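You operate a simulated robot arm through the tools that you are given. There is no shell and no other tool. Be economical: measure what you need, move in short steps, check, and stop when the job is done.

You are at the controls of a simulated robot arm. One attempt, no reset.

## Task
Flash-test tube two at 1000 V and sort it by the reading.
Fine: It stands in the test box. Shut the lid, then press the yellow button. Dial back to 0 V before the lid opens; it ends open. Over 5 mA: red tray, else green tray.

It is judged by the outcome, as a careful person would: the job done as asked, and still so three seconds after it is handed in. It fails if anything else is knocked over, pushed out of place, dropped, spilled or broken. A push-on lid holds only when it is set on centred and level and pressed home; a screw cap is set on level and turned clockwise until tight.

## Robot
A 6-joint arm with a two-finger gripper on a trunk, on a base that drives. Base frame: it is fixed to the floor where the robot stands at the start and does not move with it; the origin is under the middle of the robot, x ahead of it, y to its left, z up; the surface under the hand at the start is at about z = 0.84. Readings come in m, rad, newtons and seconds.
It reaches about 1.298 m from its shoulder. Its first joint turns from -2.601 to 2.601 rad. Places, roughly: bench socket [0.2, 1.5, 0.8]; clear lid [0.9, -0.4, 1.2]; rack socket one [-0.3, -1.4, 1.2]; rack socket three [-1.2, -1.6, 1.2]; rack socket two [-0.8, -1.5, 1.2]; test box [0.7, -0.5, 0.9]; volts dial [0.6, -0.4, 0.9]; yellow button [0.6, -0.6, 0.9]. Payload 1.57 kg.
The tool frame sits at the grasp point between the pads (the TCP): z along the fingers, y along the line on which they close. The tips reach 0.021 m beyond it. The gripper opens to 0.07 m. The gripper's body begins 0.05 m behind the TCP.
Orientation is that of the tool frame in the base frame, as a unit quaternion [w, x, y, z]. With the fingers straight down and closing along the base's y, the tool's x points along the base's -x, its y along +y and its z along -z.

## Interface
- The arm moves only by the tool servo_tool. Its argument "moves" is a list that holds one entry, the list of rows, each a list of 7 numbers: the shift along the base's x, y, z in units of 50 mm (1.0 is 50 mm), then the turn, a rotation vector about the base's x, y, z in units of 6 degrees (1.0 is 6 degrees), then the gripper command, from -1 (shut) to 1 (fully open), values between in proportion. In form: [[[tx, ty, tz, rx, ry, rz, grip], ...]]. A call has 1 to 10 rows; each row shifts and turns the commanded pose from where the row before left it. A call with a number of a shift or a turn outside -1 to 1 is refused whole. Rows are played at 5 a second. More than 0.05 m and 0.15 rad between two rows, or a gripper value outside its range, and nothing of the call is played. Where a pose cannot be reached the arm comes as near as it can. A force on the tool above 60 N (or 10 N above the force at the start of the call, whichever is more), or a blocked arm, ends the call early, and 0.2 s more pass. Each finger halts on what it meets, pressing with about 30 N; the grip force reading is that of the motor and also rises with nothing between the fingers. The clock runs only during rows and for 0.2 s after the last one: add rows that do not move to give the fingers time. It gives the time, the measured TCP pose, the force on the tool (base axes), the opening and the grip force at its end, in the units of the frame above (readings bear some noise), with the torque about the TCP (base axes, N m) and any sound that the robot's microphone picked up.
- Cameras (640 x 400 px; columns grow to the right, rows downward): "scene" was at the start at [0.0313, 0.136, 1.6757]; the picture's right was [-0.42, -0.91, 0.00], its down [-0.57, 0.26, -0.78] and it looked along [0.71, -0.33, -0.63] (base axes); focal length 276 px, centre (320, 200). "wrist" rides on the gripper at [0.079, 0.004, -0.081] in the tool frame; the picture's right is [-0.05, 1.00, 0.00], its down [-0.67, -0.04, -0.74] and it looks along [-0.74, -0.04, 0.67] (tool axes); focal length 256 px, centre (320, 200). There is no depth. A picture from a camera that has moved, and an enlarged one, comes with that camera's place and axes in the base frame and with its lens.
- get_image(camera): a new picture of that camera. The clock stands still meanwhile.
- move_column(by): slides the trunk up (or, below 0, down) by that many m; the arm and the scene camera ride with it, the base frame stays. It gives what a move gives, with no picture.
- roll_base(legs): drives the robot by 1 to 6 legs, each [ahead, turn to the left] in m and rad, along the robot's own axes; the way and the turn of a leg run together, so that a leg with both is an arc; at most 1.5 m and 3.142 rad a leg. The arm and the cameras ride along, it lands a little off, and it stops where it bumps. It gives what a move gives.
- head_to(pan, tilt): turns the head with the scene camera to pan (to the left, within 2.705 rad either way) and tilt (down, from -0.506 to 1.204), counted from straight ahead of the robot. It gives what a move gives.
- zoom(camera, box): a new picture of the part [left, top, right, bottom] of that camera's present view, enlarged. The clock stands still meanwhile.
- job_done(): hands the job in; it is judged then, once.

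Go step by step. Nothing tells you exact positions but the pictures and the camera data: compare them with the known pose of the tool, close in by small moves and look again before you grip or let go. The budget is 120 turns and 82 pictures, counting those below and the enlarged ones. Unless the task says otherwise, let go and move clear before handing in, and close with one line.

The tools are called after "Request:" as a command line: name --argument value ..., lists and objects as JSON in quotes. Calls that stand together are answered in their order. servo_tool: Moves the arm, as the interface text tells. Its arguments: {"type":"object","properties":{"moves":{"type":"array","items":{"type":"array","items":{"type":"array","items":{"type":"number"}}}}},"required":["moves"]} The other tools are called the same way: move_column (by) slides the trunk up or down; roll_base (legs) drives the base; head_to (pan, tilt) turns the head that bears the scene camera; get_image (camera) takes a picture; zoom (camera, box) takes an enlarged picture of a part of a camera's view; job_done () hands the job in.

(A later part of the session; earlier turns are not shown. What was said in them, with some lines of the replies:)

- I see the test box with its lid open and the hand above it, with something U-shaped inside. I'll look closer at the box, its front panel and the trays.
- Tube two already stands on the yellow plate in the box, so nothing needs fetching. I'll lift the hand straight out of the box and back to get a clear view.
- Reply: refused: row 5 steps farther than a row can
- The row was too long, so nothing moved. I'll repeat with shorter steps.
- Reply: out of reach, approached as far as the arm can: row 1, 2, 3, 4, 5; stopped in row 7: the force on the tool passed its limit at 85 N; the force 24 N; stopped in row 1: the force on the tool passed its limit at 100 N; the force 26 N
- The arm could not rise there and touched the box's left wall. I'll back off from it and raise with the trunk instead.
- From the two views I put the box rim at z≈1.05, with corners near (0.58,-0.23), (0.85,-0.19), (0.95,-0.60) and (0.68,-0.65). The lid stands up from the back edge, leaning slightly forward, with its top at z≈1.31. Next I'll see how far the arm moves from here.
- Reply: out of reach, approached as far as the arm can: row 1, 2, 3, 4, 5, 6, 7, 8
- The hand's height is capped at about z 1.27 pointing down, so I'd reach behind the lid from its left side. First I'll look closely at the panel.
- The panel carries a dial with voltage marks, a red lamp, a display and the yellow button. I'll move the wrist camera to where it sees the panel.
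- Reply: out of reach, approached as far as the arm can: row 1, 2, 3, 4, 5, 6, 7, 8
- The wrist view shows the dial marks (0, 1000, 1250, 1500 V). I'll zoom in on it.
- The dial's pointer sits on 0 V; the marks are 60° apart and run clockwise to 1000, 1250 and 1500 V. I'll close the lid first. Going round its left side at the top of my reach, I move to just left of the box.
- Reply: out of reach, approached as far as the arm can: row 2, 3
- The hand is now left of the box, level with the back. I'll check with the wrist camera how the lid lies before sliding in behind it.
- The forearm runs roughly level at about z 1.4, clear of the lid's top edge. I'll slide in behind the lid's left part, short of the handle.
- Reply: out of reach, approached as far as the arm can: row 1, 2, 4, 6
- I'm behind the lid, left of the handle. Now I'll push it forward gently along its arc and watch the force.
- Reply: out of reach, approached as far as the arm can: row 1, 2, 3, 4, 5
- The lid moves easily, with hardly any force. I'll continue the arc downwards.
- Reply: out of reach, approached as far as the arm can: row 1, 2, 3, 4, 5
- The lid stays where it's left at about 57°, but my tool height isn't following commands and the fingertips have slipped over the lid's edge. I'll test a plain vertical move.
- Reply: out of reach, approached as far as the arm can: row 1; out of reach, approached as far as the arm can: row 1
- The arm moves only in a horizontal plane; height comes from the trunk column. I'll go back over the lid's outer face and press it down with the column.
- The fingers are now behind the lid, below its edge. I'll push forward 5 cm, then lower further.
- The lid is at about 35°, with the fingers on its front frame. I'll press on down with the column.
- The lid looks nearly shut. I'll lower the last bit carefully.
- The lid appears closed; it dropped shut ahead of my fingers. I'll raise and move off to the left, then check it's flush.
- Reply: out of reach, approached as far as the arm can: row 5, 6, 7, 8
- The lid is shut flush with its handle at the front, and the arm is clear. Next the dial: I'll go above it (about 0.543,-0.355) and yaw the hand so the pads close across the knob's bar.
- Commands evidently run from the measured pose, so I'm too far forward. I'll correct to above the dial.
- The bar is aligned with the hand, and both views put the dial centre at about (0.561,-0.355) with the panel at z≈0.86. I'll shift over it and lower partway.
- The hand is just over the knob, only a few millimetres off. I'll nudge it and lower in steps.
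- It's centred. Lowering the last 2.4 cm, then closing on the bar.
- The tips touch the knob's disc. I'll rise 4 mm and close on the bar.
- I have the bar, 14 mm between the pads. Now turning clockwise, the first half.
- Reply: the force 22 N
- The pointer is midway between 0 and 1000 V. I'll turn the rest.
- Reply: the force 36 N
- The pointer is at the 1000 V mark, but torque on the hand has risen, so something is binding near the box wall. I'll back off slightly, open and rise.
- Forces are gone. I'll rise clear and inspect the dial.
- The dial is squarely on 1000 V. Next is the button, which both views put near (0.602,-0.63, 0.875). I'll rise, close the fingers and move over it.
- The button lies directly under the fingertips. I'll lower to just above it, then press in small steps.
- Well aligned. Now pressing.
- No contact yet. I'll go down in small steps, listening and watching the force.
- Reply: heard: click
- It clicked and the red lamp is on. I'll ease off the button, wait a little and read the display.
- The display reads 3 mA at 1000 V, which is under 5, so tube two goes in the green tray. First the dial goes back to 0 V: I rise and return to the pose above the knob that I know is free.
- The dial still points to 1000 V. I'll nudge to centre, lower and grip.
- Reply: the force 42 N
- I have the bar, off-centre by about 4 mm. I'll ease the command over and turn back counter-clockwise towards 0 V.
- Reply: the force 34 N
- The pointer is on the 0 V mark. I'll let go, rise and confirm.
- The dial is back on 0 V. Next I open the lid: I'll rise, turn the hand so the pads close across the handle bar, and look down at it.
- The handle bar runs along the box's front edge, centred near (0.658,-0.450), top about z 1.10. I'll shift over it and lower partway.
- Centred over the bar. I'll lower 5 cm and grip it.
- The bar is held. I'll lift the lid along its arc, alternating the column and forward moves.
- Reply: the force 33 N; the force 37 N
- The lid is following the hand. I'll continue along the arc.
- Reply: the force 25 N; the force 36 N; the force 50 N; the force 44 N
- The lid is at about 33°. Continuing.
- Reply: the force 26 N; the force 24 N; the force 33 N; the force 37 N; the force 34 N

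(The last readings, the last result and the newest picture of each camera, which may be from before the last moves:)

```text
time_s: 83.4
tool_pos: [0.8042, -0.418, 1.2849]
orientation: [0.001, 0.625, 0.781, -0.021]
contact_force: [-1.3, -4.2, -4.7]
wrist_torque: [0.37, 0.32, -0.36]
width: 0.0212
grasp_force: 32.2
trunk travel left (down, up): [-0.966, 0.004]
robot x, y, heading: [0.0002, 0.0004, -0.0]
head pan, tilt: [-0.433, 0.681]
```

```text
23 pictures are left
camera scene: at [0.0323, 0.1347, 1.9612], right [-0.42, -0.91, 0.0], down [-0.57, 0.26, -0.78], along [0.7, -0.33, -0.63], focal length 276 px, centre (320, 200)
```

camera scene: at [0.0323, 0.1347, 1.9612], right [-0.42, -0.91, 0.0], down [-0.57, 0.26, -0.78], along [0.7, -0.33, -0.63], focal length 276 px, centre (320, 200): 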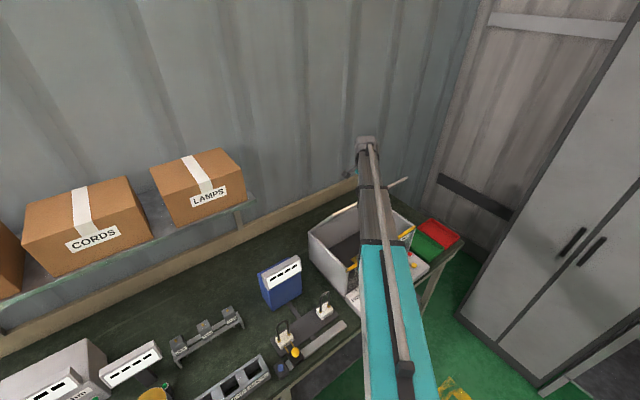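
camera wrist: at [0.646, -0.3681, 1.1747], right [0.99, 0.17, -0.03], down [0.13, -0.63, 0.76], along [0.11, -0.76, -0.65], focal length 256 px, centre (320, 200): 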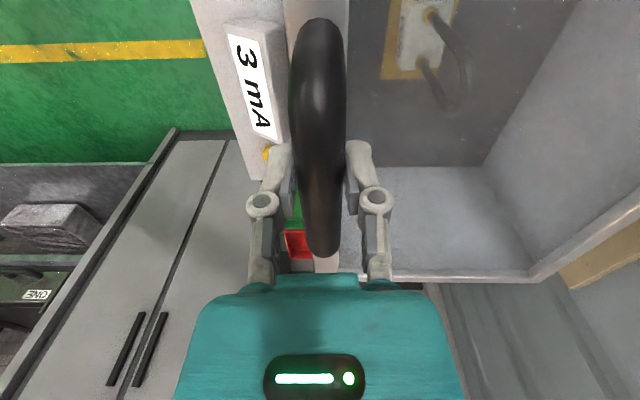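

The lid is at about 57°, but up here the column has no travel left to lift the fingers out of the handle. I'll take it back to about 38°, where the hinge friction should hold it, let go there, and then push it up by its front edge.

Request:
servo_tool --moves '[[[-0.4, -0.09, 0, 0, 0, 0, -1]]]'

Request:
move_column --by -0.012

Request:
servo_tool --moves '[[[-0.4, -0.09, 0, 0, 0, 0, -1]]]'

Request:
move_column --by -0.016

Request:
servo_tool --moves '[[[-0.4, -0.09, 0, 0, 0, 0, -1]]]'

Request:
move_column --by -0.018

Request:
servo_tool --moves '[[[-0.2, -0.045, 0, 0, 0, 0, -1]]]'

```text
time_s: 83.8
tool_pos: [0.7919, -0.4206, 1.2807]
orientation: [0.0, 0.624, 0.781, -0.02]
contact_force: [10.1, 2.6, -23.4]
wrist_torque: [-0.33, 0.3, -0.42]
width: 0.0216
grasp_force: 32.0
trunk travel left (down, up): [-0.966, 0.004]
robot x, y, heading: [0.0001, -0.0025, -0.004]
head pan, tilt: [-0.433, 0.681]
```

```text
time_s: 84.4
tool_pos: [0.7799, -0.423, 1.2757]
orientation: [0.003, 0.625, 0.78, -0.021]
contact_force: [-9.8, -12.2, 12.5]
wrist_torque: [-0.23, 0.36, -0.46]
width: 0.0214
grasp_force: 31.9
trunk travel left (down, up): [-0.954, 0.016]
robot x, y, heading: [0.001, -0.0028, -0.001]
head pan, tilt: [-0.433, 0.681]
```

```text
time_s: 84.8
tool_pos: [0.7709, -0.4245, 1.2687]
orientation: [0.003, 0.624, 0.781, -0.018]
contact_force: [16.7, -3.4, -22.4]
wrist_torque: [-0.61, -0.32, -0.42]
width: 0.0216
grasp_force: 32.0
trunk travel left (down, up): [-0.954, 0.016]
robot x, y, heading: [0.0008, -0.0013, -0.0]
head pan, tilt: [-0.433, 0.681]
```

```text
time_s: 85.5
tool_pos: [0.758, -0.4269, 1.2593]
orientation: [0.002, 0.626, 0.78, -0.022]
contact_force: [-15.6, -20.7, 20.8]
wrist_torque: [-0.29, 0.31, -0.38]
width: 0.0214
grasp_force: 32.0
trunk travel left (down, up): [-0.938, 0.032]
robot x, y, heading: [-0.0006, -0.0007, -0.0]
head pan, tilt: [-0.433, 0.681]
```

```text
time_s: 85.8
tool_pos: [0.7503, -0.4281, 1.2534]
orientation: [0.002, 0.624, 0.781, -0.017]
contact_force: [16.4, -7.4, -16.9]
wrist_torque: [-0.61, -0.38, -0.54]
width: 0.0215
grasp_force: 31.7
trunk travel left (down, up): [-0.938, 0.032]
robot x, y, heading: [-0.0051, 0.0009, 0.001]
head pan, tilt: [-0.433, 0.681]
```

```text
time_s: 86.5
tool_pos: [0.738, -0.43, 1.242]
orientation: [0.002, 0.625, 0.78, -0.02]
contact_force: [-18.2, -22.4, 17.5]
wrist_torque: [-0.17, 0.36, -0.3]
width: 0.0213
grasp_force: 32.0
trunk travel left (down, up): [-0.92, 0.05]
robot x, y, heading: [-0.0025, -0.0001, -0.001]
head pan, tilt: [-0.433, 0.681]
```

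```text
time_s: 86.9
tool_pos: [0.7341, -0.4312, 1.2385]
orientation: [0.003, 0.625, 0.781, -0.019]
contact_force: [-1.9, -15.3, 3.7]
wrist_torque: [-0.83, -0.2, -0.38]
width: 0.0211
grasp_force: 32.8
trunk travel left (down, up): [-0.92, 0.05]
robot x, y, heading: [0.0039, -0.0017, -0.0]
head pan, tilt: [-0.433, 0.681]
```

The lid is at about 38° with little load on it. I'll loosen slightly to see if it holds.

Request:
servo_tool --moves '[[[0, 0, 0, 0, 0, 0, -0.3], [0, 0, 0, 0, 0, 0, -0.1], [0, 0, 0, 0, 0, 0, 0.1], [0, 0, 0, 0, 0, 0, 0.1]]]'

Request:
get_image --camera "wrist"

```text
time_s: 87.9
tool_pos: [0.7335, -0.4285, 1.2394]
orientation: [0.002, 0.624, 0.781, -0.02]
contact_force: [-0.2, 0.5, 0.2]
wrist_torque: [-0.04, 0.0, 0.01]
width: 0.0385
grasp_force: 0.0
trunk travel left (down, up): [-0.92, 0.05]
robot x, y, heading: [-0.0026, 0.003, -0.002]
head pan, tilt: [-0.433, 0.681]
```

```text
22 pictures are left
camera wrist: at [0.7207, -0.3469, 1.3188], right [0.99, 0.17, -0.03], down [0.13, -0.63, 0.76], along [0.11, -0.76, -0.65], focal length 256 px, centre (320, 200)
```

wrist: 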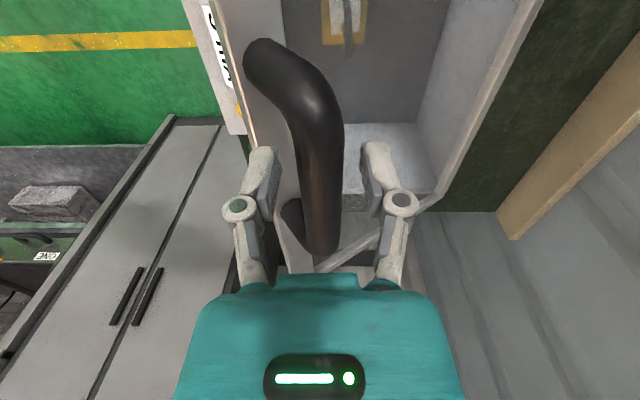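

It holds, with the bar free between the fingers. I'll lift the fingers straight out.

Request:
move_column --by 0.049

Request:
get_image --camera "wrist"

```text
time_s: 88.8
tool_pos: [0.733, -0.4286, 1.2871]
orientation: [0.002, 0.624, 0.781, -0.02]
contact_force: [0.3, 0.1, 0.4]
wrist_torque: [-0.02, -0.02, 0.01]
width: 0.0386
grasp_force: 0.0
trunk travel left (down, up): [-0.969, 0.001]
robot x, y, heading: [0.0006, 0.0016, 0.003]
head pan, tilt: [-0.433, 0.681]
```

```text
21 pictures are left
camera wrist: at [0.7208, -0.3469, 1.3677], right [0.99, 0.17, -0.03], down [0.13, -0.63, 0.76], along [0.11, -0.76, -0.65], focal length 256 px, centre (320, 200)
```

wrist: 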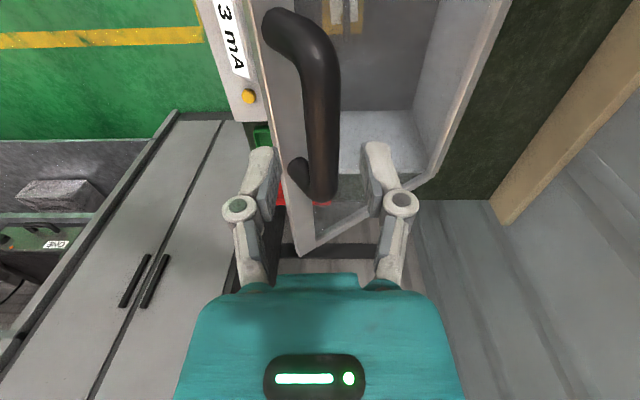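

The fingers are out and the lid stays put. I'll move out in front of its edge, close, and lower so the finger sides can push the edge up and back.

Request:
servo_tool --moves '[[[-0.6, -0.135, 0, 0, 0, 0, 0.1], [-0.6, -0.135, 0, 0, 0, 0, 0.1], [-0.6, -0.135, 0, 0, 0, 0, 0.1], [-0.2, -0.045, 0, 0, 0, 0, -0.5], [0, 0, 0, 0, 0, 0, -1], [0, 0, 0, 0, 0, 0, -1]]]'

Request:
get_image --camera "wrist"

Request:
get_image --camera "scene"

```text
time_s: 90.2
tool_pos: [0.6333, -0.4508, 1.2885]
orientation: [0.002, 0.624, 0.781, -0.019]
contact_force: [-0.8, 0.0, -0.1]
wrist_torque: [0.01, -0.03, 0.04]
width: 0.0002
grasp_force: 28.8
trunk travel left (down, up): [-0.969, 0.001]
robot x, y, heading: [0.0003, -0.0015, 0.003]
head pan, tilt: [-0.433, 0.681]
```

```text
20 pictures are left
camera wrist: at [0.6207, -0.37, 1.3678], right [0.99, 0.17, -0.03], down [0.13, -0.63, 0.76], along [0.11, -0.76, -0.65], focal length 256 px, centre (320, 200)
```

wrist: 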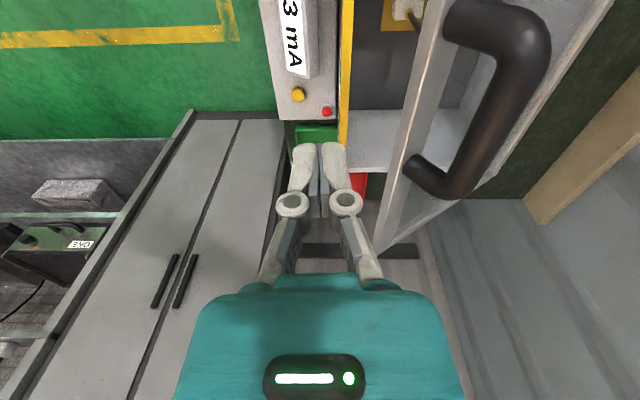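

```text
19 pictures are left
camera scene: at [0.0314, 0.1359, 1.9637], right [-0.42, -0.91, 0.0], down [-0.57, 0.26, -0.78], along [0.71, -0.33, -0.63], focal length 276 px, centre (320, 200)
```

scene: 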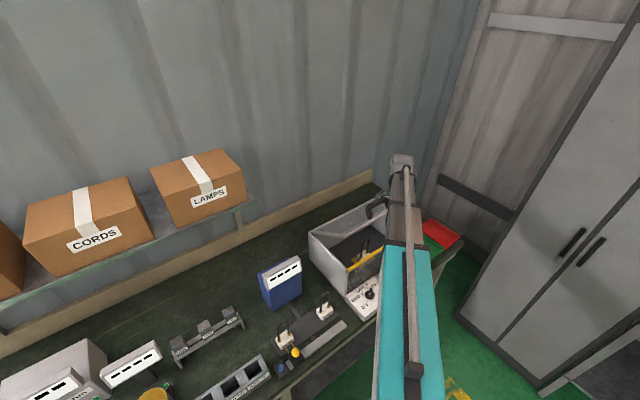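

The lid edge lies just ahead of the closed fingers. I'll lower 8 cm and push back.

Request:
move_column --by -0.08

Request:
servo_tool --moves '[[[0.4, 0.09, 0, 0, 0, 0, -1], [0.4, 0.09, 0, 0, 0, 0, -1], [0.4, 0.09, 0, 0, 0, 0, -1], [0.4, 0.09, 0, 0, 0, 0, -1], [0.2, 0.045, 0, 0, 0, 0, -1]]]'

Request:
move_column --by 0.05

Request:
servo_tool --moves '[[[0.4, 0.09, 0, 0, 0, 0, -1], [0.4, 0.09, 0, 0, 0, 0, -1], [0.4, 0.09, 0, 0, 0, 0, -1], [0.4, 0.09, 0, 0, 0, 0, -1]]]'

Request:
get_image --camera "scene"

```text
time_s: 91.4
tool_pos: [0.6331, -0.4507, 1.2079]
orientation: [0.002, 0.623, 0.782, -0.019]
contact_force: [0.4, -0.8, -0.1]
wrist_torque: [0.02, 0.02, -0.01]
width: 0.0004
grasp_force: 28.6
trunk travel left (down, up): [-0.889, 0.081]
robot x, y, heading: [-0.0027, 0.0026, -0.002]
head pan, tilt: [-0.433, 0.681]
```

```text
time_s: 92.4
tool_pos: [0.6892, -0.4393, 1.2127]
orientation: [-0.003, 0.627, 0.778, -0.029]
contact_force: [-33.8, -8.2, 21.1]
wrist_torque: [-0.09, 0.44, 0.06]
width: 0.0
grasp_force: 28.0
trunk travel left (down, up): [-0.889, 0.081]
robot x, y, heading: [-0.0004, -0.0001, 0.002]
head pan, tilt: [-0.433, 0.681]
stopped in row 5: the force on the tool passed its limit at 72 N (the readings are from after the stop); the commanded pose is now the measured one
```

```text
time_s: 93.3
tool_pos: [0.7026, -0.4372, 1.2574]
orientation: [-0.003, 0.626, 0.78, -0.026]
contact_force: [0.0, -0.6, -0.3]
wrist_torque: [-0.02, -0.01, -0.01]
width: 0.0002
grasp_force: 28.3
trunk travel left (down, up): [-0.939, 0.031]
robot x, y, heading: [0.001, 0.0015, 0.005]
head pan, tilt: [-0.433, 0.681]
```

```text
time_s: 94.3
tool_pos: [0.7737, -0.4223, 1.2626]
orientation: [-0.002, 0.626, 0.779, -0.026]
contact_force: [-21.7, -10.0, 33.6]
wrist_torque: [0.27, -0.71, -0.1]
width: 0.0061
grasp_force: 28.8
trunk travel left (down, up): [-0.939, 0.031]
robot x, y, heading: [-0.0001, -0.0, 0.001]
head pan, tilt: [-0.433, 0.681]
```

```text
18 pictures are left
camera scene: at [0.0222, 0.1368, 1.9344], right [-0.42, -0.91, 0.0], down [-0.57, 0.26, -0.78], along [0.71, -0.33, -0.63], focal length 276 px, centre (320, 200)
```

scene: 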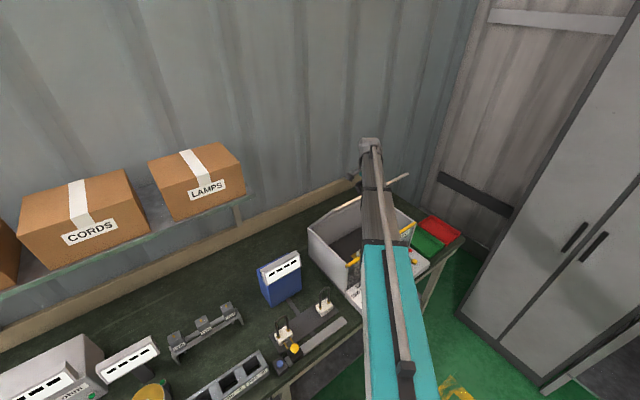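

There's an upward force on the fingers, so I want to see where they touch the lid.

Request:
get_image --camera "wrist"

```text
17 pictures are left
camera wrist: at [0.7633, -0.3389, 1.3421], right [0.99, 0.16, -0.04], down [0.13, -0.63, 0.77], along [0.1, -0.76, -0.64], focal length 256 px, centre (320, 200)
```

wrist: 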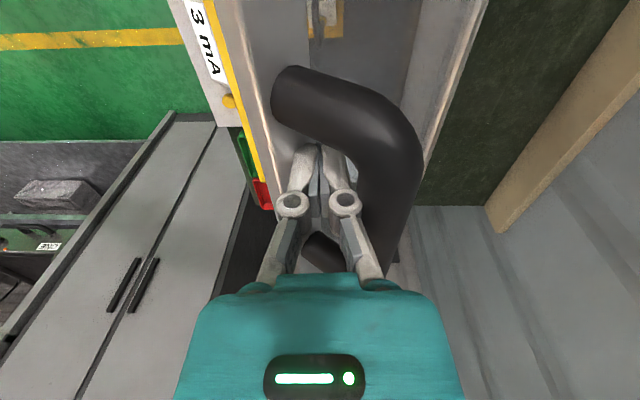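

The fingers slipped over the edge into the handle loop. I'll ease off, rise to the top and back out over the edge, which leaves the lid near 55°, where pushing the edge back should work better.

Request:
servo_tool --moves '[[[-0.25, -0.056, 0, 0, 0, 0, -1], [0, 0, 0, 0, 0, 0, -1]]]'

Request:
move_column --by 0.031

Request:
get_image --camera "wrist"

```text
time_s: 94.9
tool_pos: [0.7684, -0.4226, 1.2598]
orientation: [-0.002, 0.626, 0.78, -0.025]
contact_force: [-2.6, 0.3, 12.7]
wrist_torque: [0.27, -1.03, -0.16]
width: 0.006
grasp_force: 28.2
trunk travel left (down, up): [-0.939, 0.031]
robot x, y, heading: [0.0005, -0.0023, 0.001]
head pan, tilt: [-0.433, 0.681]
```

```text
time_s: 95.7
tool_pos: [0.7697, -0.4235, 1.2897]
orientation: [-0.003, 0.626, 0.78, -0.026]
contact_force: [0.0, 0.0, -0.4]
wrist_torque: [0.0, 0.03, 0.01]
width: 0.0004
grasp_force: 28.8
trunk travel left (down, up): [-0.97, 0.0]
robot x, y, heading: [0.001, -0.0005, -0.001]
head pan, tilt: [-0.433, 0.681]
```

```text
16 pictures are left
camera wrist: at [0.7581, -0.3414, 1.3686], right [0.99, 0.16, -0.04], down [0.14, -0.63, 0.76], along [0.1, -0.76, -0.64], focal length 256 px, centre (320, 200)
```

wrist: 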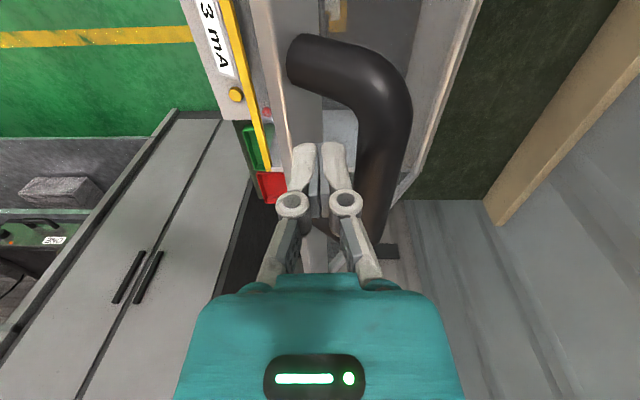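

The fingers are free at the top. I'll push the handle bar back a little first to gain angle, then back out over the edge.

Request:
servo_tool --moves '[[[0.3, 0.068, 0, 0, 0, 0, -1], [0.3, 0.068, 0, 0, 0, 0, -1], [0, 0, 0, 0, 0, 0, -1]]]'

Request:
servo_tool --moves '[[[-0.5, -0.113, 0, 0, 0, 0, -1], [-0.5, -0.113, 0, 0, 0, 0, -1], [-0.5, -0.113, 0, 0, 0, 0, -1], [-0.5, -0.113, 0, 0, 0, 0, -1], [-0.5, -0.113, 0, 0, 0, 0, -1], [-0.5, -0.113, 0, 0, 0, 0, -1]]]'

Request:
get_image --camera "wrist"

Request:
zoom --camera "scene" --box '[290, 130, 490, 290]'

```text
time_s: 96.5
tool_pos: [0.799, -0.416, 1.2887]
orientation: [-0.002, 0.626, 0.78, -0.026]
contact_force: [-1.8, -0.9, 1.9]
wrist_torque: [0.02, -0.05, 0.02]
width: 0.0
grasp_force: 28.9
trunk travel left (down, up): [-0.97, 0.0]
robot x, y, heading: [-0.0007, -0.003, -0.002]
head pan, tilt: [-0.433, 0.681]
```

```text
time_s: 97.9
tool_pos: [0.6493, -0.4503, 1.2892]
orientation: [-0.003, 0.626, 0.779, -0.026]
contact_force: [1.0, -0.1, -0.9]
wrist_torque: [0.01, -0.03, 0.01]
width: 0.0003
grasp_force: 28.9
trunk travel left (down, up): [-0.97, 0.0]
robot x, y, heading: [-0.0047, -0.0024, -0.001]
head pan, tilt: [-0.433, 0.681]
```

```text
15 pictures are left
camera wrist: at [0.6378, -0.3685, 1.3688], right [0.99, 0.16, -0.04], down [0.14, -0.63, 0.76], along [0.1, -0.76, -0.64], focal length 256 px, centre (320, 200)
```

wrist: 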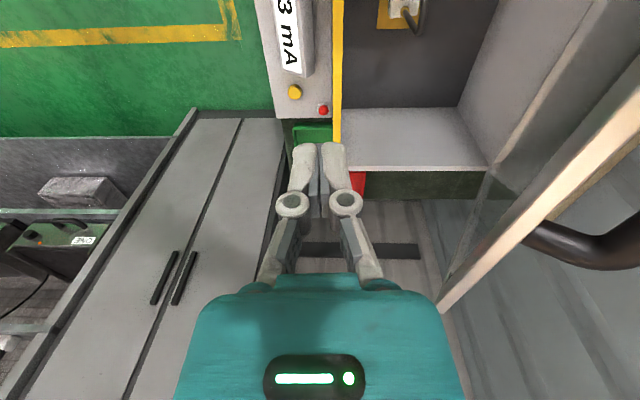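

```text
2.50 times, centred on (390, 210) of scene
camera zoom: at [0.0305, 0.1358, 1.9647], right [-0.42, -0.91, 0.0], down [-0.57, 0.26, -0.78], along [0.71, -0.33, -0.63], focal length 691 px, centre (145, 175)
```

zoom: 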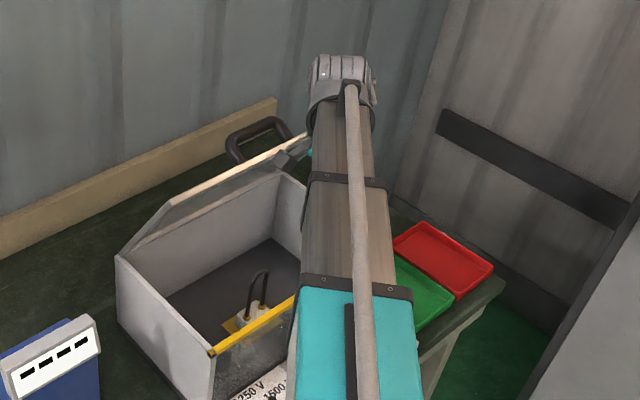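

The lid stands at about 57°. I'll lower 4 cm so the finger sides face the lid's edge, and push it back.

Request:
move_column --by -0.04

Request:
servo_tool --moves '[[[0.5, 0.113, 0, 0, 0, 0, -1], [0.5, 0.113, 0, 0, 0, 0, -1], [0.5, 0.113, 0, 0, 0, 0, -1], [0.4, 0.09, 0, 0, 0, 0, -1], [0.3, 0.068, 0, 0, 0, 0, -1], [0.3, 0.068, 0, 0, 0, 0, -1]]]'

Request:
get_image --camera "wrist"

```text
time_s: 98.7
tool_pos: [0.6501, -0.4503, 1.2501]
orientation: [-0.003, 0.626, 0.78, -0.027]
contact_force: [1.0, 1.2, 0.0]
wrist_torque: [0.01, 0.01, 0.01]
width: 0.0002
grasp_force: 28.6
trunk travel left (down, up): [-0.93, 0.04]
robot x, y, heading: [-0.0011, -0.0016, -0.003]
head pan, tilt: [-0.433, 0.681]
```

```text
time_s: 100.1
tool_pos: [0.7769, -0.4214, 1.2492]
orientation: [-0.004, 0.626, 0.779, -0.026]
contact_force: [-2.3, -0.1, 0.2]
wrist_torque: [-0.03, -0.07, -0.01]
width: 0.0
grasp_force: 28.6
trunk travel left (down, up): [-0.93, 0.04]
robot x, y, heading: [-0.0018, 0.0024, -0.003]
head pan, tilt: [-0.433, 0.681]
```

```text
13 pictures are left
camera wrist: at [0.7646, -0.3395, 1.3286], right [0.99, 0.16, -0.04], down [0.14, -0.63, 0.76], along [0.1, -0.76, -0.64], focal length 256 px, centre (320, 200)
```

wrist: 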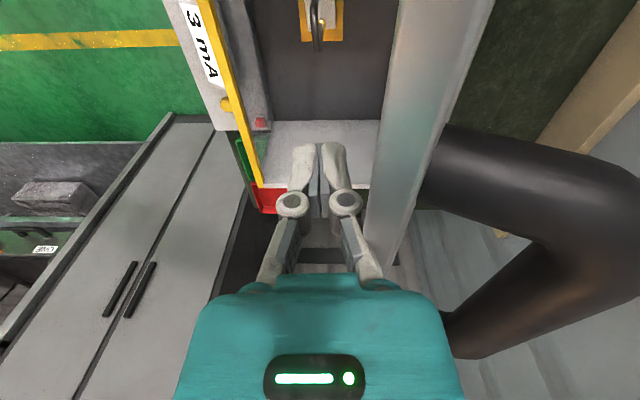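

Now it pushes properly on the edge with light force. I'll rise a little and push it to its original angle of about 78°.

Request:
move_column --by 0.025

Request:
servo_tool --moves '[[[0.4, 0.09, 0, 0, 0, 0, -1], [0.4, 0.09, 0, 0, 0, 0, -1], [0.3, 0.068, 0, 0, 0, 0, -1], [0.3, 0.068, 0, 0, 0, 0, -1]]]'

Request:
zoom --camera "scene" --box '[290, 130, 490, 290]'

```text
time_s: 100.8
tool_pos: [0.775, -0.4227, 1.2744]
orientation: [-0.003, 0.626, 0.779, -0.026]
contact_force: [-0.9, 0.8, -1.0]
wrist_torque: [-0.02, 0.06, 0.0]
width: 0.0
grasp_force: 29.0
trunk travel left (down, up): [-0.955, 0.015]
robot x, y, heading: [0.0035, 0.0016, 0.002]
head pan, tilt: [-0.433, 0.681]
```

```text
time_s: 101.8
tool_pos: [0.8459, -0.4062, 1.2743]
orientation: [-0.003, 0.626, 0.779, -0.026]
contact_force: [0.6, 0.0, 0.2]
wrist_torque: [0.0, 0.03, 0.04]
width: 0.0001
grasp_force: 28.6
trunk travel left (down, up): [-0.955, 0.015]
robot x, y, heading: [0.0, -0.0025, -0.004]
head pan, tilt: [-0.433, 0.681]
```

```text
2.50 times, centred on (390, 210) of scene
camera zoom: at [0.0314, 0.1361, 1.9495], right [-0.42, -0.91, 0.0], down [-0.57, 0.26, -0.78], along [0.7, -0.33, -0.63], focal length 691 px, centre (145, 175)
```

zoom: 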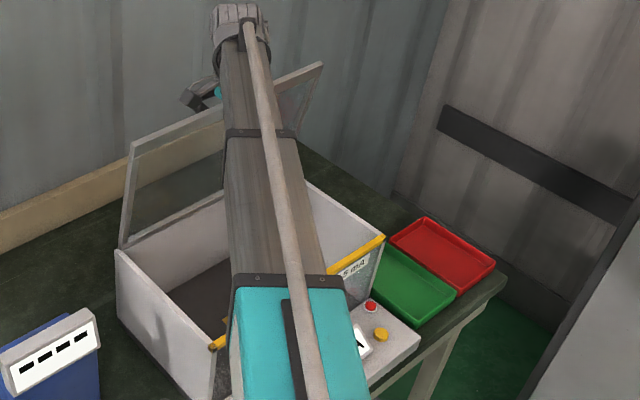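

The lid is open again at its original angle and no longer touching me. I put tube two's hairpin at about (0.754,-0.438), legs along the box's width, top near z 1.0. I'll move over it, turn the hand 90° so the pads close on the outer legs, and look.

Request:
servo_tool --moves '[[[-0.6, -0.15, 0, 0, 0, 0, -1], [-0.6, -0.2, 0, 0, 0, 0.5, 0], [-0.5, -0.2, 0, 0, 0, 1, 1], [-0.14, -0.09, 0, 0, 0, 1, 1], [0, 0, 0, 0, 0, 1, 1], [0, 0, 0, 0, 0, 1, 1], [0, 0, 0, 0, 0, 1, 1], [0, 0, 0, 0, 0, 1, 1], [0, 0, 0, 0, 0, 1, 1]]]'

Request:
servo_tool --moves '[[[0, 0, 0, 0, 0, 1, 1], [0, 0, 0, 0, 0, 1, 1], [0, 0, 0, 0, 0, 1, 1], [0, 0, 0, 0, 0, 1, 1], [0, 0, 0, 0, 0, 1, 1], [0, 0, 0, 0, 0, 1, 1], [0, 0, 0, 0, 0, 1, 1], [0, 0, 0, 0, 0, 0.5, 1]]]'

Request:
move_column --by -0.12

Request:
get_image --camera "wrist"

```text
time_s: 103.8
tool_pos: [0.7533, -0.4373, 1.2749]
orientation: [0.007, 0.279, 0.96, -0.026]
contact_force: [0.3, -0.1, -0.5]
wrist_torque: [0.0, -0.01, 0.02]
width: 0.0699
grasp_force: 0.2
trunk travel left (down, up): [-0.955, 0.015]
robot x, y, heading: [0.0016, -0.0013, 0.002]
head pan, tilt: [-0.433, 0.681]
```

```text
time_s: 105.6
tool_pos: [0.7527, -0.4386, 1.2737]
orientation: [0.017, -0.11, 0.994, -0.021]
contact_force: [0.2, -0.1, 0.2]
wrist_torque: [0.02, -0.03, 0.02]
width: 0.0701
grasp_force: 0.1
trunk travel left (down, up): [-0.955, 0.015]
robot x, y, heading: [-0.0005, 0.004, -0.004]
head pan, tilt: [-0.433, 0.681]
```

```text
time_s: 107.1
tool_pos: [0.754, -0.4379, 1.154]
orientation: [0.017, -0.108, 0.994, -0.021]
contact_force: [-0.7, 0.7, 0.7]
wrist_torque: [-0.03, -0.02, 0.01]
width: 0.0699
grasp_force: 0.0
trunk travel left (down, up): [-0.835, 0.135]
robot x, y, heading: [0.001, 0.001, 0.0]
head pan, tilt: [-0.433, 0.681]
```

```text
11 pictures are left
camera wrist: at [0.6701, -0.4473, 1.2337], right [-0.16, 0.99, -0.04], down [0.63, 0.14, 0.76], along [0.76, 0.1, -0.64], focal length 256 px, centre (320, 200)
```

wrist: 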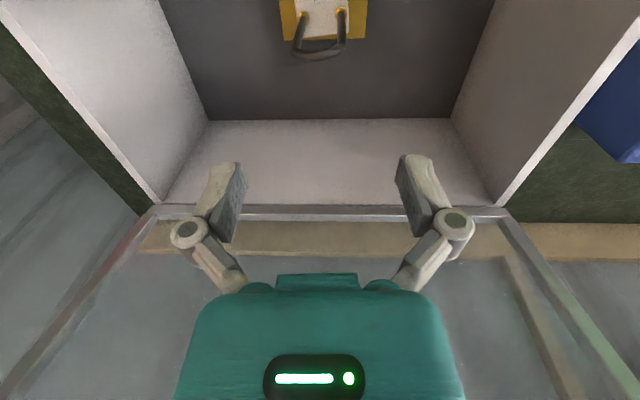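

The hairpin is lined up, about 8 mm to the right of the hand's centre. I'll correct and lower to just above it.

Request:
servo_tool --moves '[[[0.06, -0.16, 0, 0, 0, 0, 1], [0, 0, 0, 0, 0, 0, 1]]]'

Request:
move_column --by -0.12

Request:
get_image --camera "wrist"

```text
time_s: 107.7
tool_pos: [0.756, -0.4455, 1.1533]
orientation: [0.017, -0.108, 0.994, -0.021]
contact_force: [-0.2, -0.3, -1.1]
wrist_torque: [0.0, -0.05, 0.0]
width: 0.0699
grasp_force: 0.0
trunk travel left (down, up): [-0.835, 0.135]
robot x, y, heading: [-0.0004, 0.0021, 0.002]
head pan, tilt: [-0.433, 0.681]
```

```text
time_s: 109.2
tool_pos: [0.7563, -0.4457, 1.0338]
orientation: [0.017, -0.108, 0.994, -0.02]
contact_force: [-0.2, -1.4, -0.2]
wrist_torque: [-0.03, -0.02, 0.0]
width: 0.07
grasp_force: 0.1
trunk travel left (down, up): [-0.715, 0.255]
robot x, y, heading: [0.0018, 0.0002, 0.002]
head pan, tilt: [-0.433, 0.681]
```

```text
10 pictures are left
camera wrist: at [0.6732, -0.455, 1.1137], right [-0.16, 0.99, -0.04], down [0.63, 0.14, 0.76], along [0.76, 0.1, -0.64], focal length 256 px, centre (320, 200)
```

wrist: 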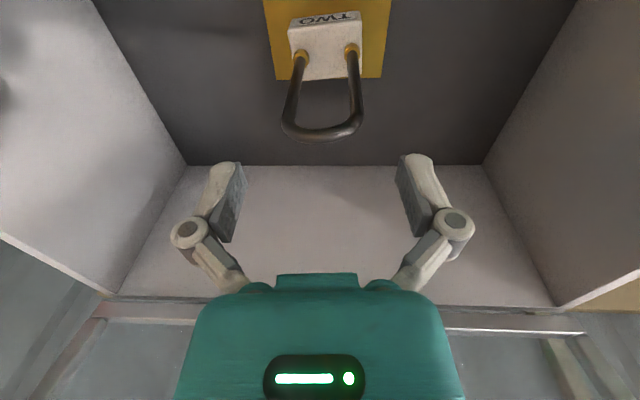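

Well centred, about 5° off in yaw; the top of the hairpin is at z≈0.994. I'll turn slightly, lower to grip the upper legs and close.

Request:
servo_tool --moves '[[[0, 0, 0, 0, 0, 0.7, 1], [0, 0, 0, 0, 0, 0, 1]]]'

Request:
move_column --by -0.073

Request:
servo_tool --moves '[[[0, 0, 0, 0, 0, 0, 0.7], [0, 0, 0, 0, 0, 0, 0.4], [0, 0, 0, 0, 0, 0, 0.1], [0, 0, 0, 0, 0, 0, -0.2], [0, 0, 0, 0, 0, 0, -0.2]]]'

Request:
get_image --camera "wrist"

```text
time_s: 109.8
tool_pos: [0.7564, -0.447, 1.0344]
orientation: [0.018, -0.145, 0.989, -0.021]
contact_force: [0.4, -0.1, -1.2]
wrist_torque: [0.0, 0.01, -0.04]
width: 0.07
grasp_force: 0.1
trunk travel left (down, up): [-0.715, 0.255]
robot x, y, heading: [-0.003, -0.0017, 0.003]
head pan, tilt: [-0.433, 0.681]
```

```text
time_s: 110.9
tool_pos: [0.7563, -0.4451, 0.9605]
orientation: [0.018, -0.143, 0.989, -0.02]
contact_force: [-0.4, 1.5, 0.2]
wrist_torque: [-0.01, -0.05, -0.02]
width: 0.07
grasp_force: 0.2
trunk travel left (down, up): [-0.642, 0.328]
robot x, y, heading: [0.0, 0.0021, 0.001]
head pan, tilt: [-0.433, 0.681]
```

```text
time_s: 112.1
tool_pos: [0.756, -0.4463, 0.9611]
orientation: [0.018, -0.145, 0.989, -0.02]
contact_force: [1.5, -1.2, 5.7]
wrist_torque: [0.0, -0.11, 0.0]
width: 0.0524
grasp_force: 30.0
trunk travel left (down, up): [-0.642, 0.328]
robot x, y, heading: [-0.0004, 0.001, 0.001]
head pan, tilt: [-0.433, 0.681]
```

```text
9 pictures are left
camera wrist: at [0.674, -0.4611, 1.0409], right [-0.23, 0.97, -0.04], down [0.62, 0.18, 0.77], along [0.75, 0.15, -0.64], focal length 256 px, centre (320, 200)
```

wrist: 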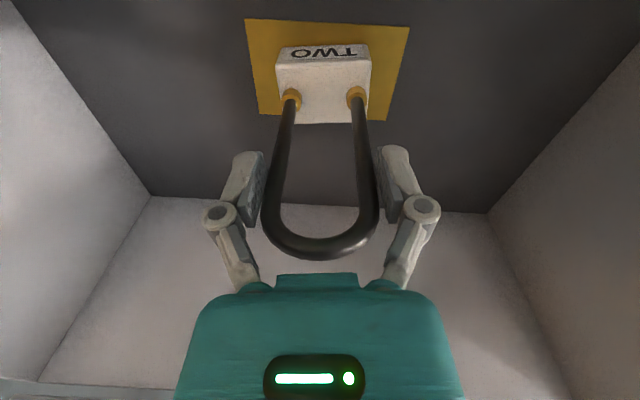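

Tube two is held by both legs. I'll lift it clear of the box and carry it right, over the green tray at about (0.698,-0.76).

Request:
move_column --by 0.26

Request:
servo_tool --moves '[[[-0.16, -0.5, 0, 0, 0, 0, -0.4], [-0.16, -0.85, 0, 0, 0, 0, -0.4], [-0.16, -0.85, 0, 0, 0, 0, -0.4], [-0.16, -0.85, 0, 0, 0, 0, -0.4], [-0.16, -0.85, 0, 0, 0, 0, -0.4], [-0.16, -0.85, 0, 0, 0, 0, -0.4], [-0.16, -0.85, 0, 0, 0, 0, -0.4], [-0.04, -0.68, 0, 0, 0, 0, -0.4], [0, 0, 0, 0, 0, 0, -0.4]]]'

Request:
get_image --camera "wrist"

```text
time_s: 114.8
tool_pos: [0.7559, -0.4465, 1.2194]
orientation: [0.017, -0.145, 0.989, -0.02]
contact_force: [-0.6, 0.4, -2.4]
wrist_torque: [-0.01, 0.03, 0.03]
width: 0.0526
grasp_force: 29.8
trunk travel left (down, up): [-0.902, 0.068]
robot x, y, heading: [-0.0021, -0.0004, -0.003]
head pan, tilt: [-0.433, 0.681]
```

```text
time_s: 116.8
tool_pos: [0.6976, -0.76, 1.2213]
orientation: [0.018, -0.145, 0.989, -0.019]
contact_force: [-0.9, -0.5, -2.5]
wrist_torque: [0.02, 0.01, 0.02]
width: 0.0524
grasp_force: 29.8
trunk travel left (down, up): [-0.902, 0.068]
robot x, y, heading: [-0.003, 0.0009, 0.001]
head pan, tilt: [-0.433, 0.681]
```

```text
8 pictures are left
camera wrist: at [0.6162, -0.775, 1.3005], right [-0.23, 0.97, -0.04], down [0.62, 0.18, 0.76], along [0.75, 0.15, -0.64], focal length 256 px, centre (320, 200)
```

wrist: 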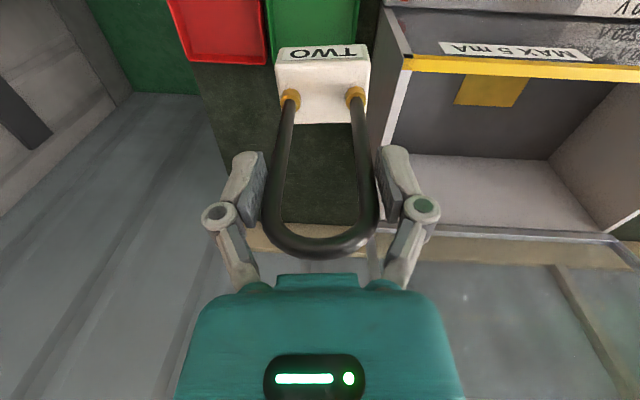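

The tube hangs over the green tray; its centre looks to be about 1.5 cm further right. I'll correct that and lower partway.

Request:
servo_tool --moves '[[[-0.05, -0.3, 0, 0, 0, 0, -0.4], [0, 0, 0, 0, 0, 0, -0.4]]]'

Request:
move_column --by -0.19

Request:
get_image --camera "wrist"

Request:
zoom --camera "scene" --box '[360, 130, 500, 250]'

```text
time_s: 117.4
tool_pos: [0.6958, -0.7755, 1.2211]
orientation: [0.016, -0.145, 0.989, -0.02]
contact_force: [-0.3, -0.5, -1.9]
wrist_torque: [0.02, 0.03, 0.01]
width: 0.0525
grasp_force: 29.8
trunk travel left (down, up): [-0.902, 0.068]
robot x, y, heading: [-0.0009, 0.0022, 0.006]
head pan, tilt: [-0.433, 0.681]
```

```text
time_s: 119.5
tool_pos: [0.6963, -0.7749, 1.0314]
orientation: [0.017, -0.145, 0.989, -0.021]
contact_force: [0.6, -0.5, -1.7]
wrist_torque: [0.03, -0.01, 0.01]
width: 0.0524
grasp_force: 30.1
trunk travel left (down, up): [-0.712, 0.258]
robot x, y, heading: [0.0023, 0.0015, -0.005]
head pan, tilt: [-0.433, 0.681]
```

```text
7 pictures are left
camera wrist: at [0.6137, -0.7903, 1.1104], right [-0.23, 0.97, -0.04], down [0.62, 0.18, 0.76], along [0.75, 0.15, -0.64], focal length 256 px, centre (320, 200)
```

wrist: 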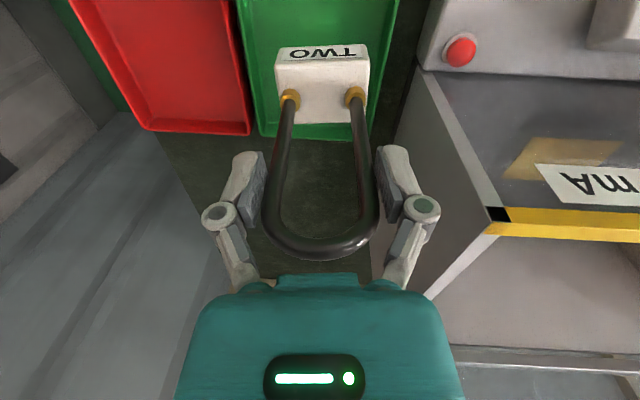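

```text
3.33 times, centred on (430, 190) of scene
camera zoom: at [0.0314, 0.1357, 1.7067], right [-0.42, -0.91, 0.0], down [-0.57, 0.26, -0.78], along [0.71, -0.33, -0.63], focal length 921 px, centre (-47, 233)
```

zoom: 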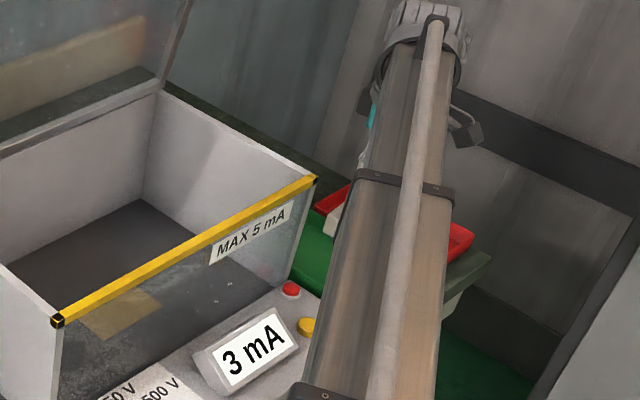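

The base will come down well inside the green tray. I'll lower to just above its floor, then in small steps until it touches.

Request:
move_column --by -0.055

Request:
move_column --by -0.01

Request:
move_column --by -0.005

Request:
get_image --camera "wrist"

```text
time_s: 120.4
tool_pos: [0.6953, -0.7754, 0.9757]
orientation: [0.017, -0.145, 0.989, -0.02]
contact_force: [0.3, 0.8, -1.8]
wrist_torque: [0.01, 0.01, -0.02]
width: 0.0525
grasp_force: 30.0
trunk travel left (down, up): [-0.657, 0.313]
robot x, y, heading: [0.0028, -0.0025, 0.002]
head pan, tilt: [-0.433, 0.681]
```

```text
time_s: 121.0
tool_pos: [0.6967, -0.7748, 0.9656]
orientation: [0.017, -0.145, 0.989, -0.02]
contact_force: [-0.3, -0.1, -1.4]
wrist_torque: [-0.02, 0.01, -0.01]
width: 0.0522
grasp_force: 29.8
trunk travel left (down, up): [-0.647, 0.323]
robot x, y, heading: [-0.0028, -0.0002, 0.003]
head pan, tilt: [-0.433, 0.681]
```

```text
time_s: 121.5
tool_pos: [0.6949, -0.7752, 0.9602]
orientation: [0.017, -0.144, 0.989, -0.021]
contact_force: [0.1, 0.0, -2.4]
wrist_torque: [0.0, 0.04, 0.0]
width: 0.0526
grasp_force: 30.0
trunk travel left (down, up): [-0.642, 0.328]
robot x, y, heading: [-0.0001, -0.0015, 0.0]
head pan, tilt: [-0.433, 0.681]
```

```text
5 pictures are left
camera wrist: at [0.6137, -0.7903, 1.0404], right [-0.23, 0.97, -0.04], down [0.62, 0.18, 0.76], along [0.75, 0.15, -0.64], focal length 256 px, centre (320, 200)
```

wrist: 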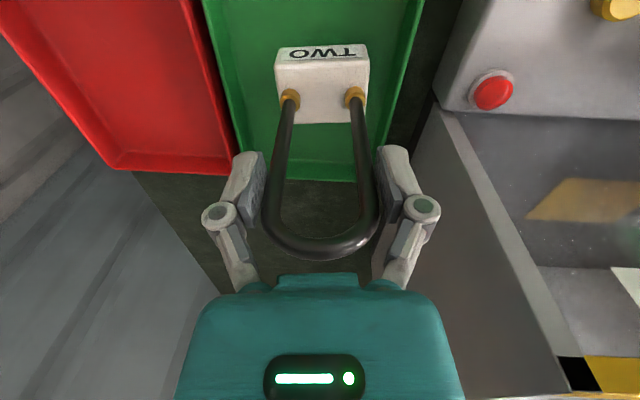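

It's still hanging free. I'll continue down in 4 mm steps.

Request:
move_column --by -0.004

Request:
move_column --by -0.004

Request:
move_column --by -0.003

```text
time_s: 122.1
tool_pos: [0.695, -0.7751, 0.9562]
orientation: [0.017, -0.144, 0.989, -0.019]
contact_force: [0.6, -0.4, -1.8]
wrist_torque: [0.03, -0.01, -0.01]
width: 0.0522
grasp_force: 29.9
trunk travel left (down, up): [-0.638, 0.332]
robot x, y, heading: [0.0029, 0.0004, 0.002]
head pan, tilt: [-0.433, 0.681]
```

```text
time_s: 122.6
tool_pos: [0.6962, -0.7749, 0.9535]
orientation: [0.018, -0.145, 0.989, -0.019]
contact_force: [0.5, -0.1, -2.3]
wrist_torque: [-0.01, 0.02, 0.03]
width: 0.0518
grasp_force: 29.9
trunk travel left (down, up): [-0.634, 0.336]
robot x, y, heading: [0.0012, 0.003, 0.004]
head pan, tilt: [-0.433, 0.681]
```

```text
time_s: 123.1
tool_pos: [0.6941, -0.7747, 0.9492]
orientation: [0.017, -0.145, 0.989, -0.02]
contact_force: [0.7, 0.0, -2.5]
wrist_torque: [-0.01, 0.02, -0.01]
width: 0.0521
grasp_force: 30.1
trunk travel left (down, up): [-0.631, 0.339]
robot x, y, heading: [-0.0011, 0.0016, -0.002]
head pan, tilt: [-0.433, 0.681]
```

Request:
move_column --by -0.003

Request:
move_column --by -0.003

Request:
move_column --by -0.003

```text
time_s: 123.7
tool_pos: [0.6959, -0.7745, 0.947]
orientation: [0.017, -0.145, 0.989, -0.019]
contact_force: [0.2, -0.1, -1.9]
wrist_torque: [0.01, 0.04, 0.04]
width: 0.0521
grasp_force: 30.2
trunk travel left (down, up): [-0.628, 0.342]
robot x, y, heading: [-0.0029, -0.0003, 0.002]
head pan, tilt: [-0.433, 0.681]
```

```text
time_s: 124.2
tool_pos: [0.6946, -0.7753, 0.9452]
orientation: [0.018, -0.145, 0.989, -0.021]
contact_force: [4.3, -5.4, 18.9]
wrist_torque: [0.01, -0.24, -0.11]
width: 0.0525
grasp_force: 30.3
trunk travel left (down, up): [-0.625, 0.345]
robot x, y, heading: [-0.0004, 0.004, -0.003]
head pan, tilt: [-0.433, 0.681]
```

```text
time_s: 124.7
tool_pos: [0.6938, -0.7736, 0.9425]
orientation: [0.018, -0.145, 0.989, -0.019]
contact_force: [4.2, -4.3, 17.9]
wrist_torque: [-0.07, -0.2, -0.05]
width: 0.0528
grasp_force: 30.1
trunk travel left (down, up): [-0.622, 0.348]
robot x, y, heading: [-0.0021, 0.0017, 0.003]
head pan, tilt: [-0.433, 0.681]
```

It has touched the tray floor. I'll ease up 3 mm and open the fingers.

Request:
move_column --by 0.003

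Request:
servo_tool --moves '[[[0, 0, 0, 0, 0, 0, 0.5], [0, 0, 0, 0, 0, 0, 0.6], [0, 0, 0, 0, 0, 0, 0.8], [0, 0, 0, 0, 0, 0, 1], [0, 0, 0, 0, 0, 0, 1]]]'

Request:
get_image --camera "wrist"

```text
time_s: 125.2
tool_pos: [0.6951, -0.7752, 0.9432]
orientation: [0.017, -0.145, 0.989, -0.019]
contact_force: [-0.4, 0.9, -3.1]
wrist_torque: [0.03, 0.01, 0.01]
width: 0.0522
grasp_force: 30.1
trunk travel left (down, up): [-0.625, 0.345]
robot x, y, heading: [0.0002, 0.0012, 0.003]
head pan, tilt: [-0.433, 0.681]
```

```text
time_s: 126.4
tool_pos: [0.6952, -0.7757, 0.9445]
orientation: [0.017, -0.145, 0.989, -0.02]
contact_force: [1.0, -0.8, 1.4]
wrist_torque: [-0.02, -0.01, -0.01]
width: 0.0701
grasp_force: 0.0
trunk travel left (down, up): [-0.625, 0.345]
robot x, y, heading: [0.0036, 0.0035, -0.003]
head pan, tilt: [-0.433, 0.681]
```

```text
4 pictures are left
camera wrist: at [0.6136, -0.7902, 1.0236], right [-0.23, 0.97, -0.04], down [0.62, 0.18, 0.76], along [0.75, 0.15, -0.64], focal length 256 px, centre (320, 200)
```

wrist: 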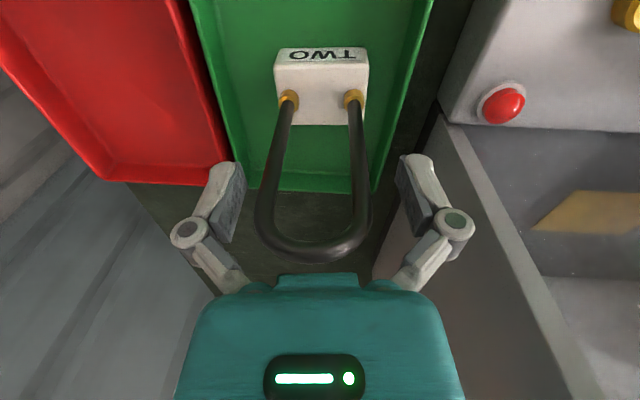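

The tube stands in the green tray, free of the fingers. I'll rise straight up and move away to the left front, then check everything.

Request:
move_column --by 0.25

Request:
servo_tool --moves '[[[-0.5, 0.7, 0, 0, 0, 0, 1], [-0.5, 0.7, 0, 0, 0, 0, 1], [-0.4, 0.8, 0, 0, 0, 0, 1], [-0.2, 0.9, 0, 0, 0, 0, 1], [0, 0.95, 0, 0, 0, 0, 1], [0, 0.95, 0, 0, 0, 0, 1], [0, 0.95, 0, 0, 0, 0, 1], [0, 0.95, 0, 0, 0, 0, 1]]]'

Request:
get_image --camera "scene"

Request:
zoom --camera "scene" --box '[300, 140, 480, 300]'

```text
time_s: 129.0
tool_pos: [0.6965, -0.7753, 1.1941]
orientation: [0.018, -0.145, 0.989, -0.02]
contact_force: [-0.4, 0.1, 0.0]
wrist_torque: [-0.01, -0.01, 0.02]
width: 0.07
grasp_force: 0.0
trunk travel left (down, up): [-0.875, 0.095]
robot x, y, heading: [0.0006, -0.0004, -0.002]
head pan, tilt: [-0.433, 0.681]
```

```text
time_s: 130.8
tool_pos: [0.6156, -0.4271, 1.1949]
orientation: [0.017, -0.144, 0.989, -0.021]
contact_force: [-0.6, -0.5, -0.5]
wrist_torque: [-0.03, 0.01, -0.04]
width: 0.0703
grasp_force: 0.0
trunk travel left (down, up): [-0.875, 0.095]
robot x, y, heading: [-0.0003, -0.0028, -0.002]
head pan, tilt: [-0.433, 0.681]
```

```text
3 pictures are left
camera scene: at [0.031, 0.1369, 1.8696], right [-0.42, -0.91, 0.0], down [-0.57, 0.26, -0.78], along [0.71, -0.33, -0.63], focal length 276 px, centre (320, 200)
```

scene: 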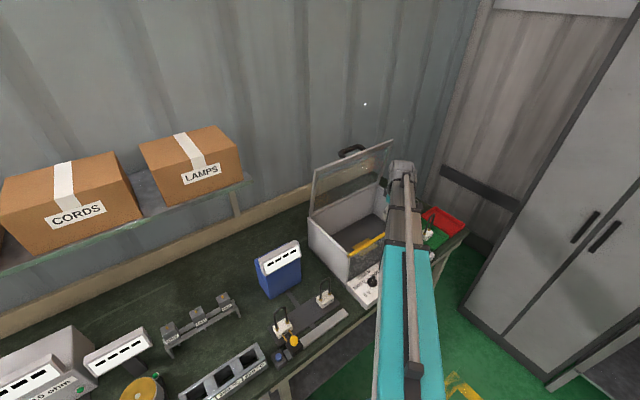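

```text
2.50 times, centred on (390, 220) of scene
camera zoom: at [0.031, 0.1369, 1.8696], right [-0.42, -0.91, 0.0], down [-0.57, 0.26, -0.78], along [0.71, -0.33, -0.63], focal length 691 px, centre (145, 150)
```

zoom: 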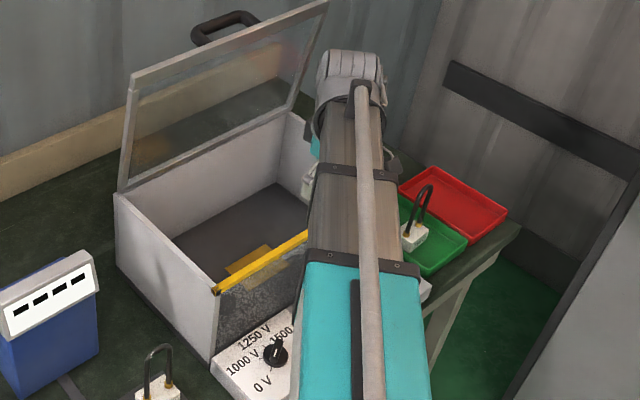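

Tube two stands in the green tray, the lid is open, the dial is at 0 V, and the hand is clear. I'm handing it in.

Request:
job_done

```text
The job is handed in.
```

Tube two read 3 mA at 1000 V, within the 5 mA limit, so it now stands in the green tray; the dial was set back to 0 V before the lid was opened, and the lid is left open.
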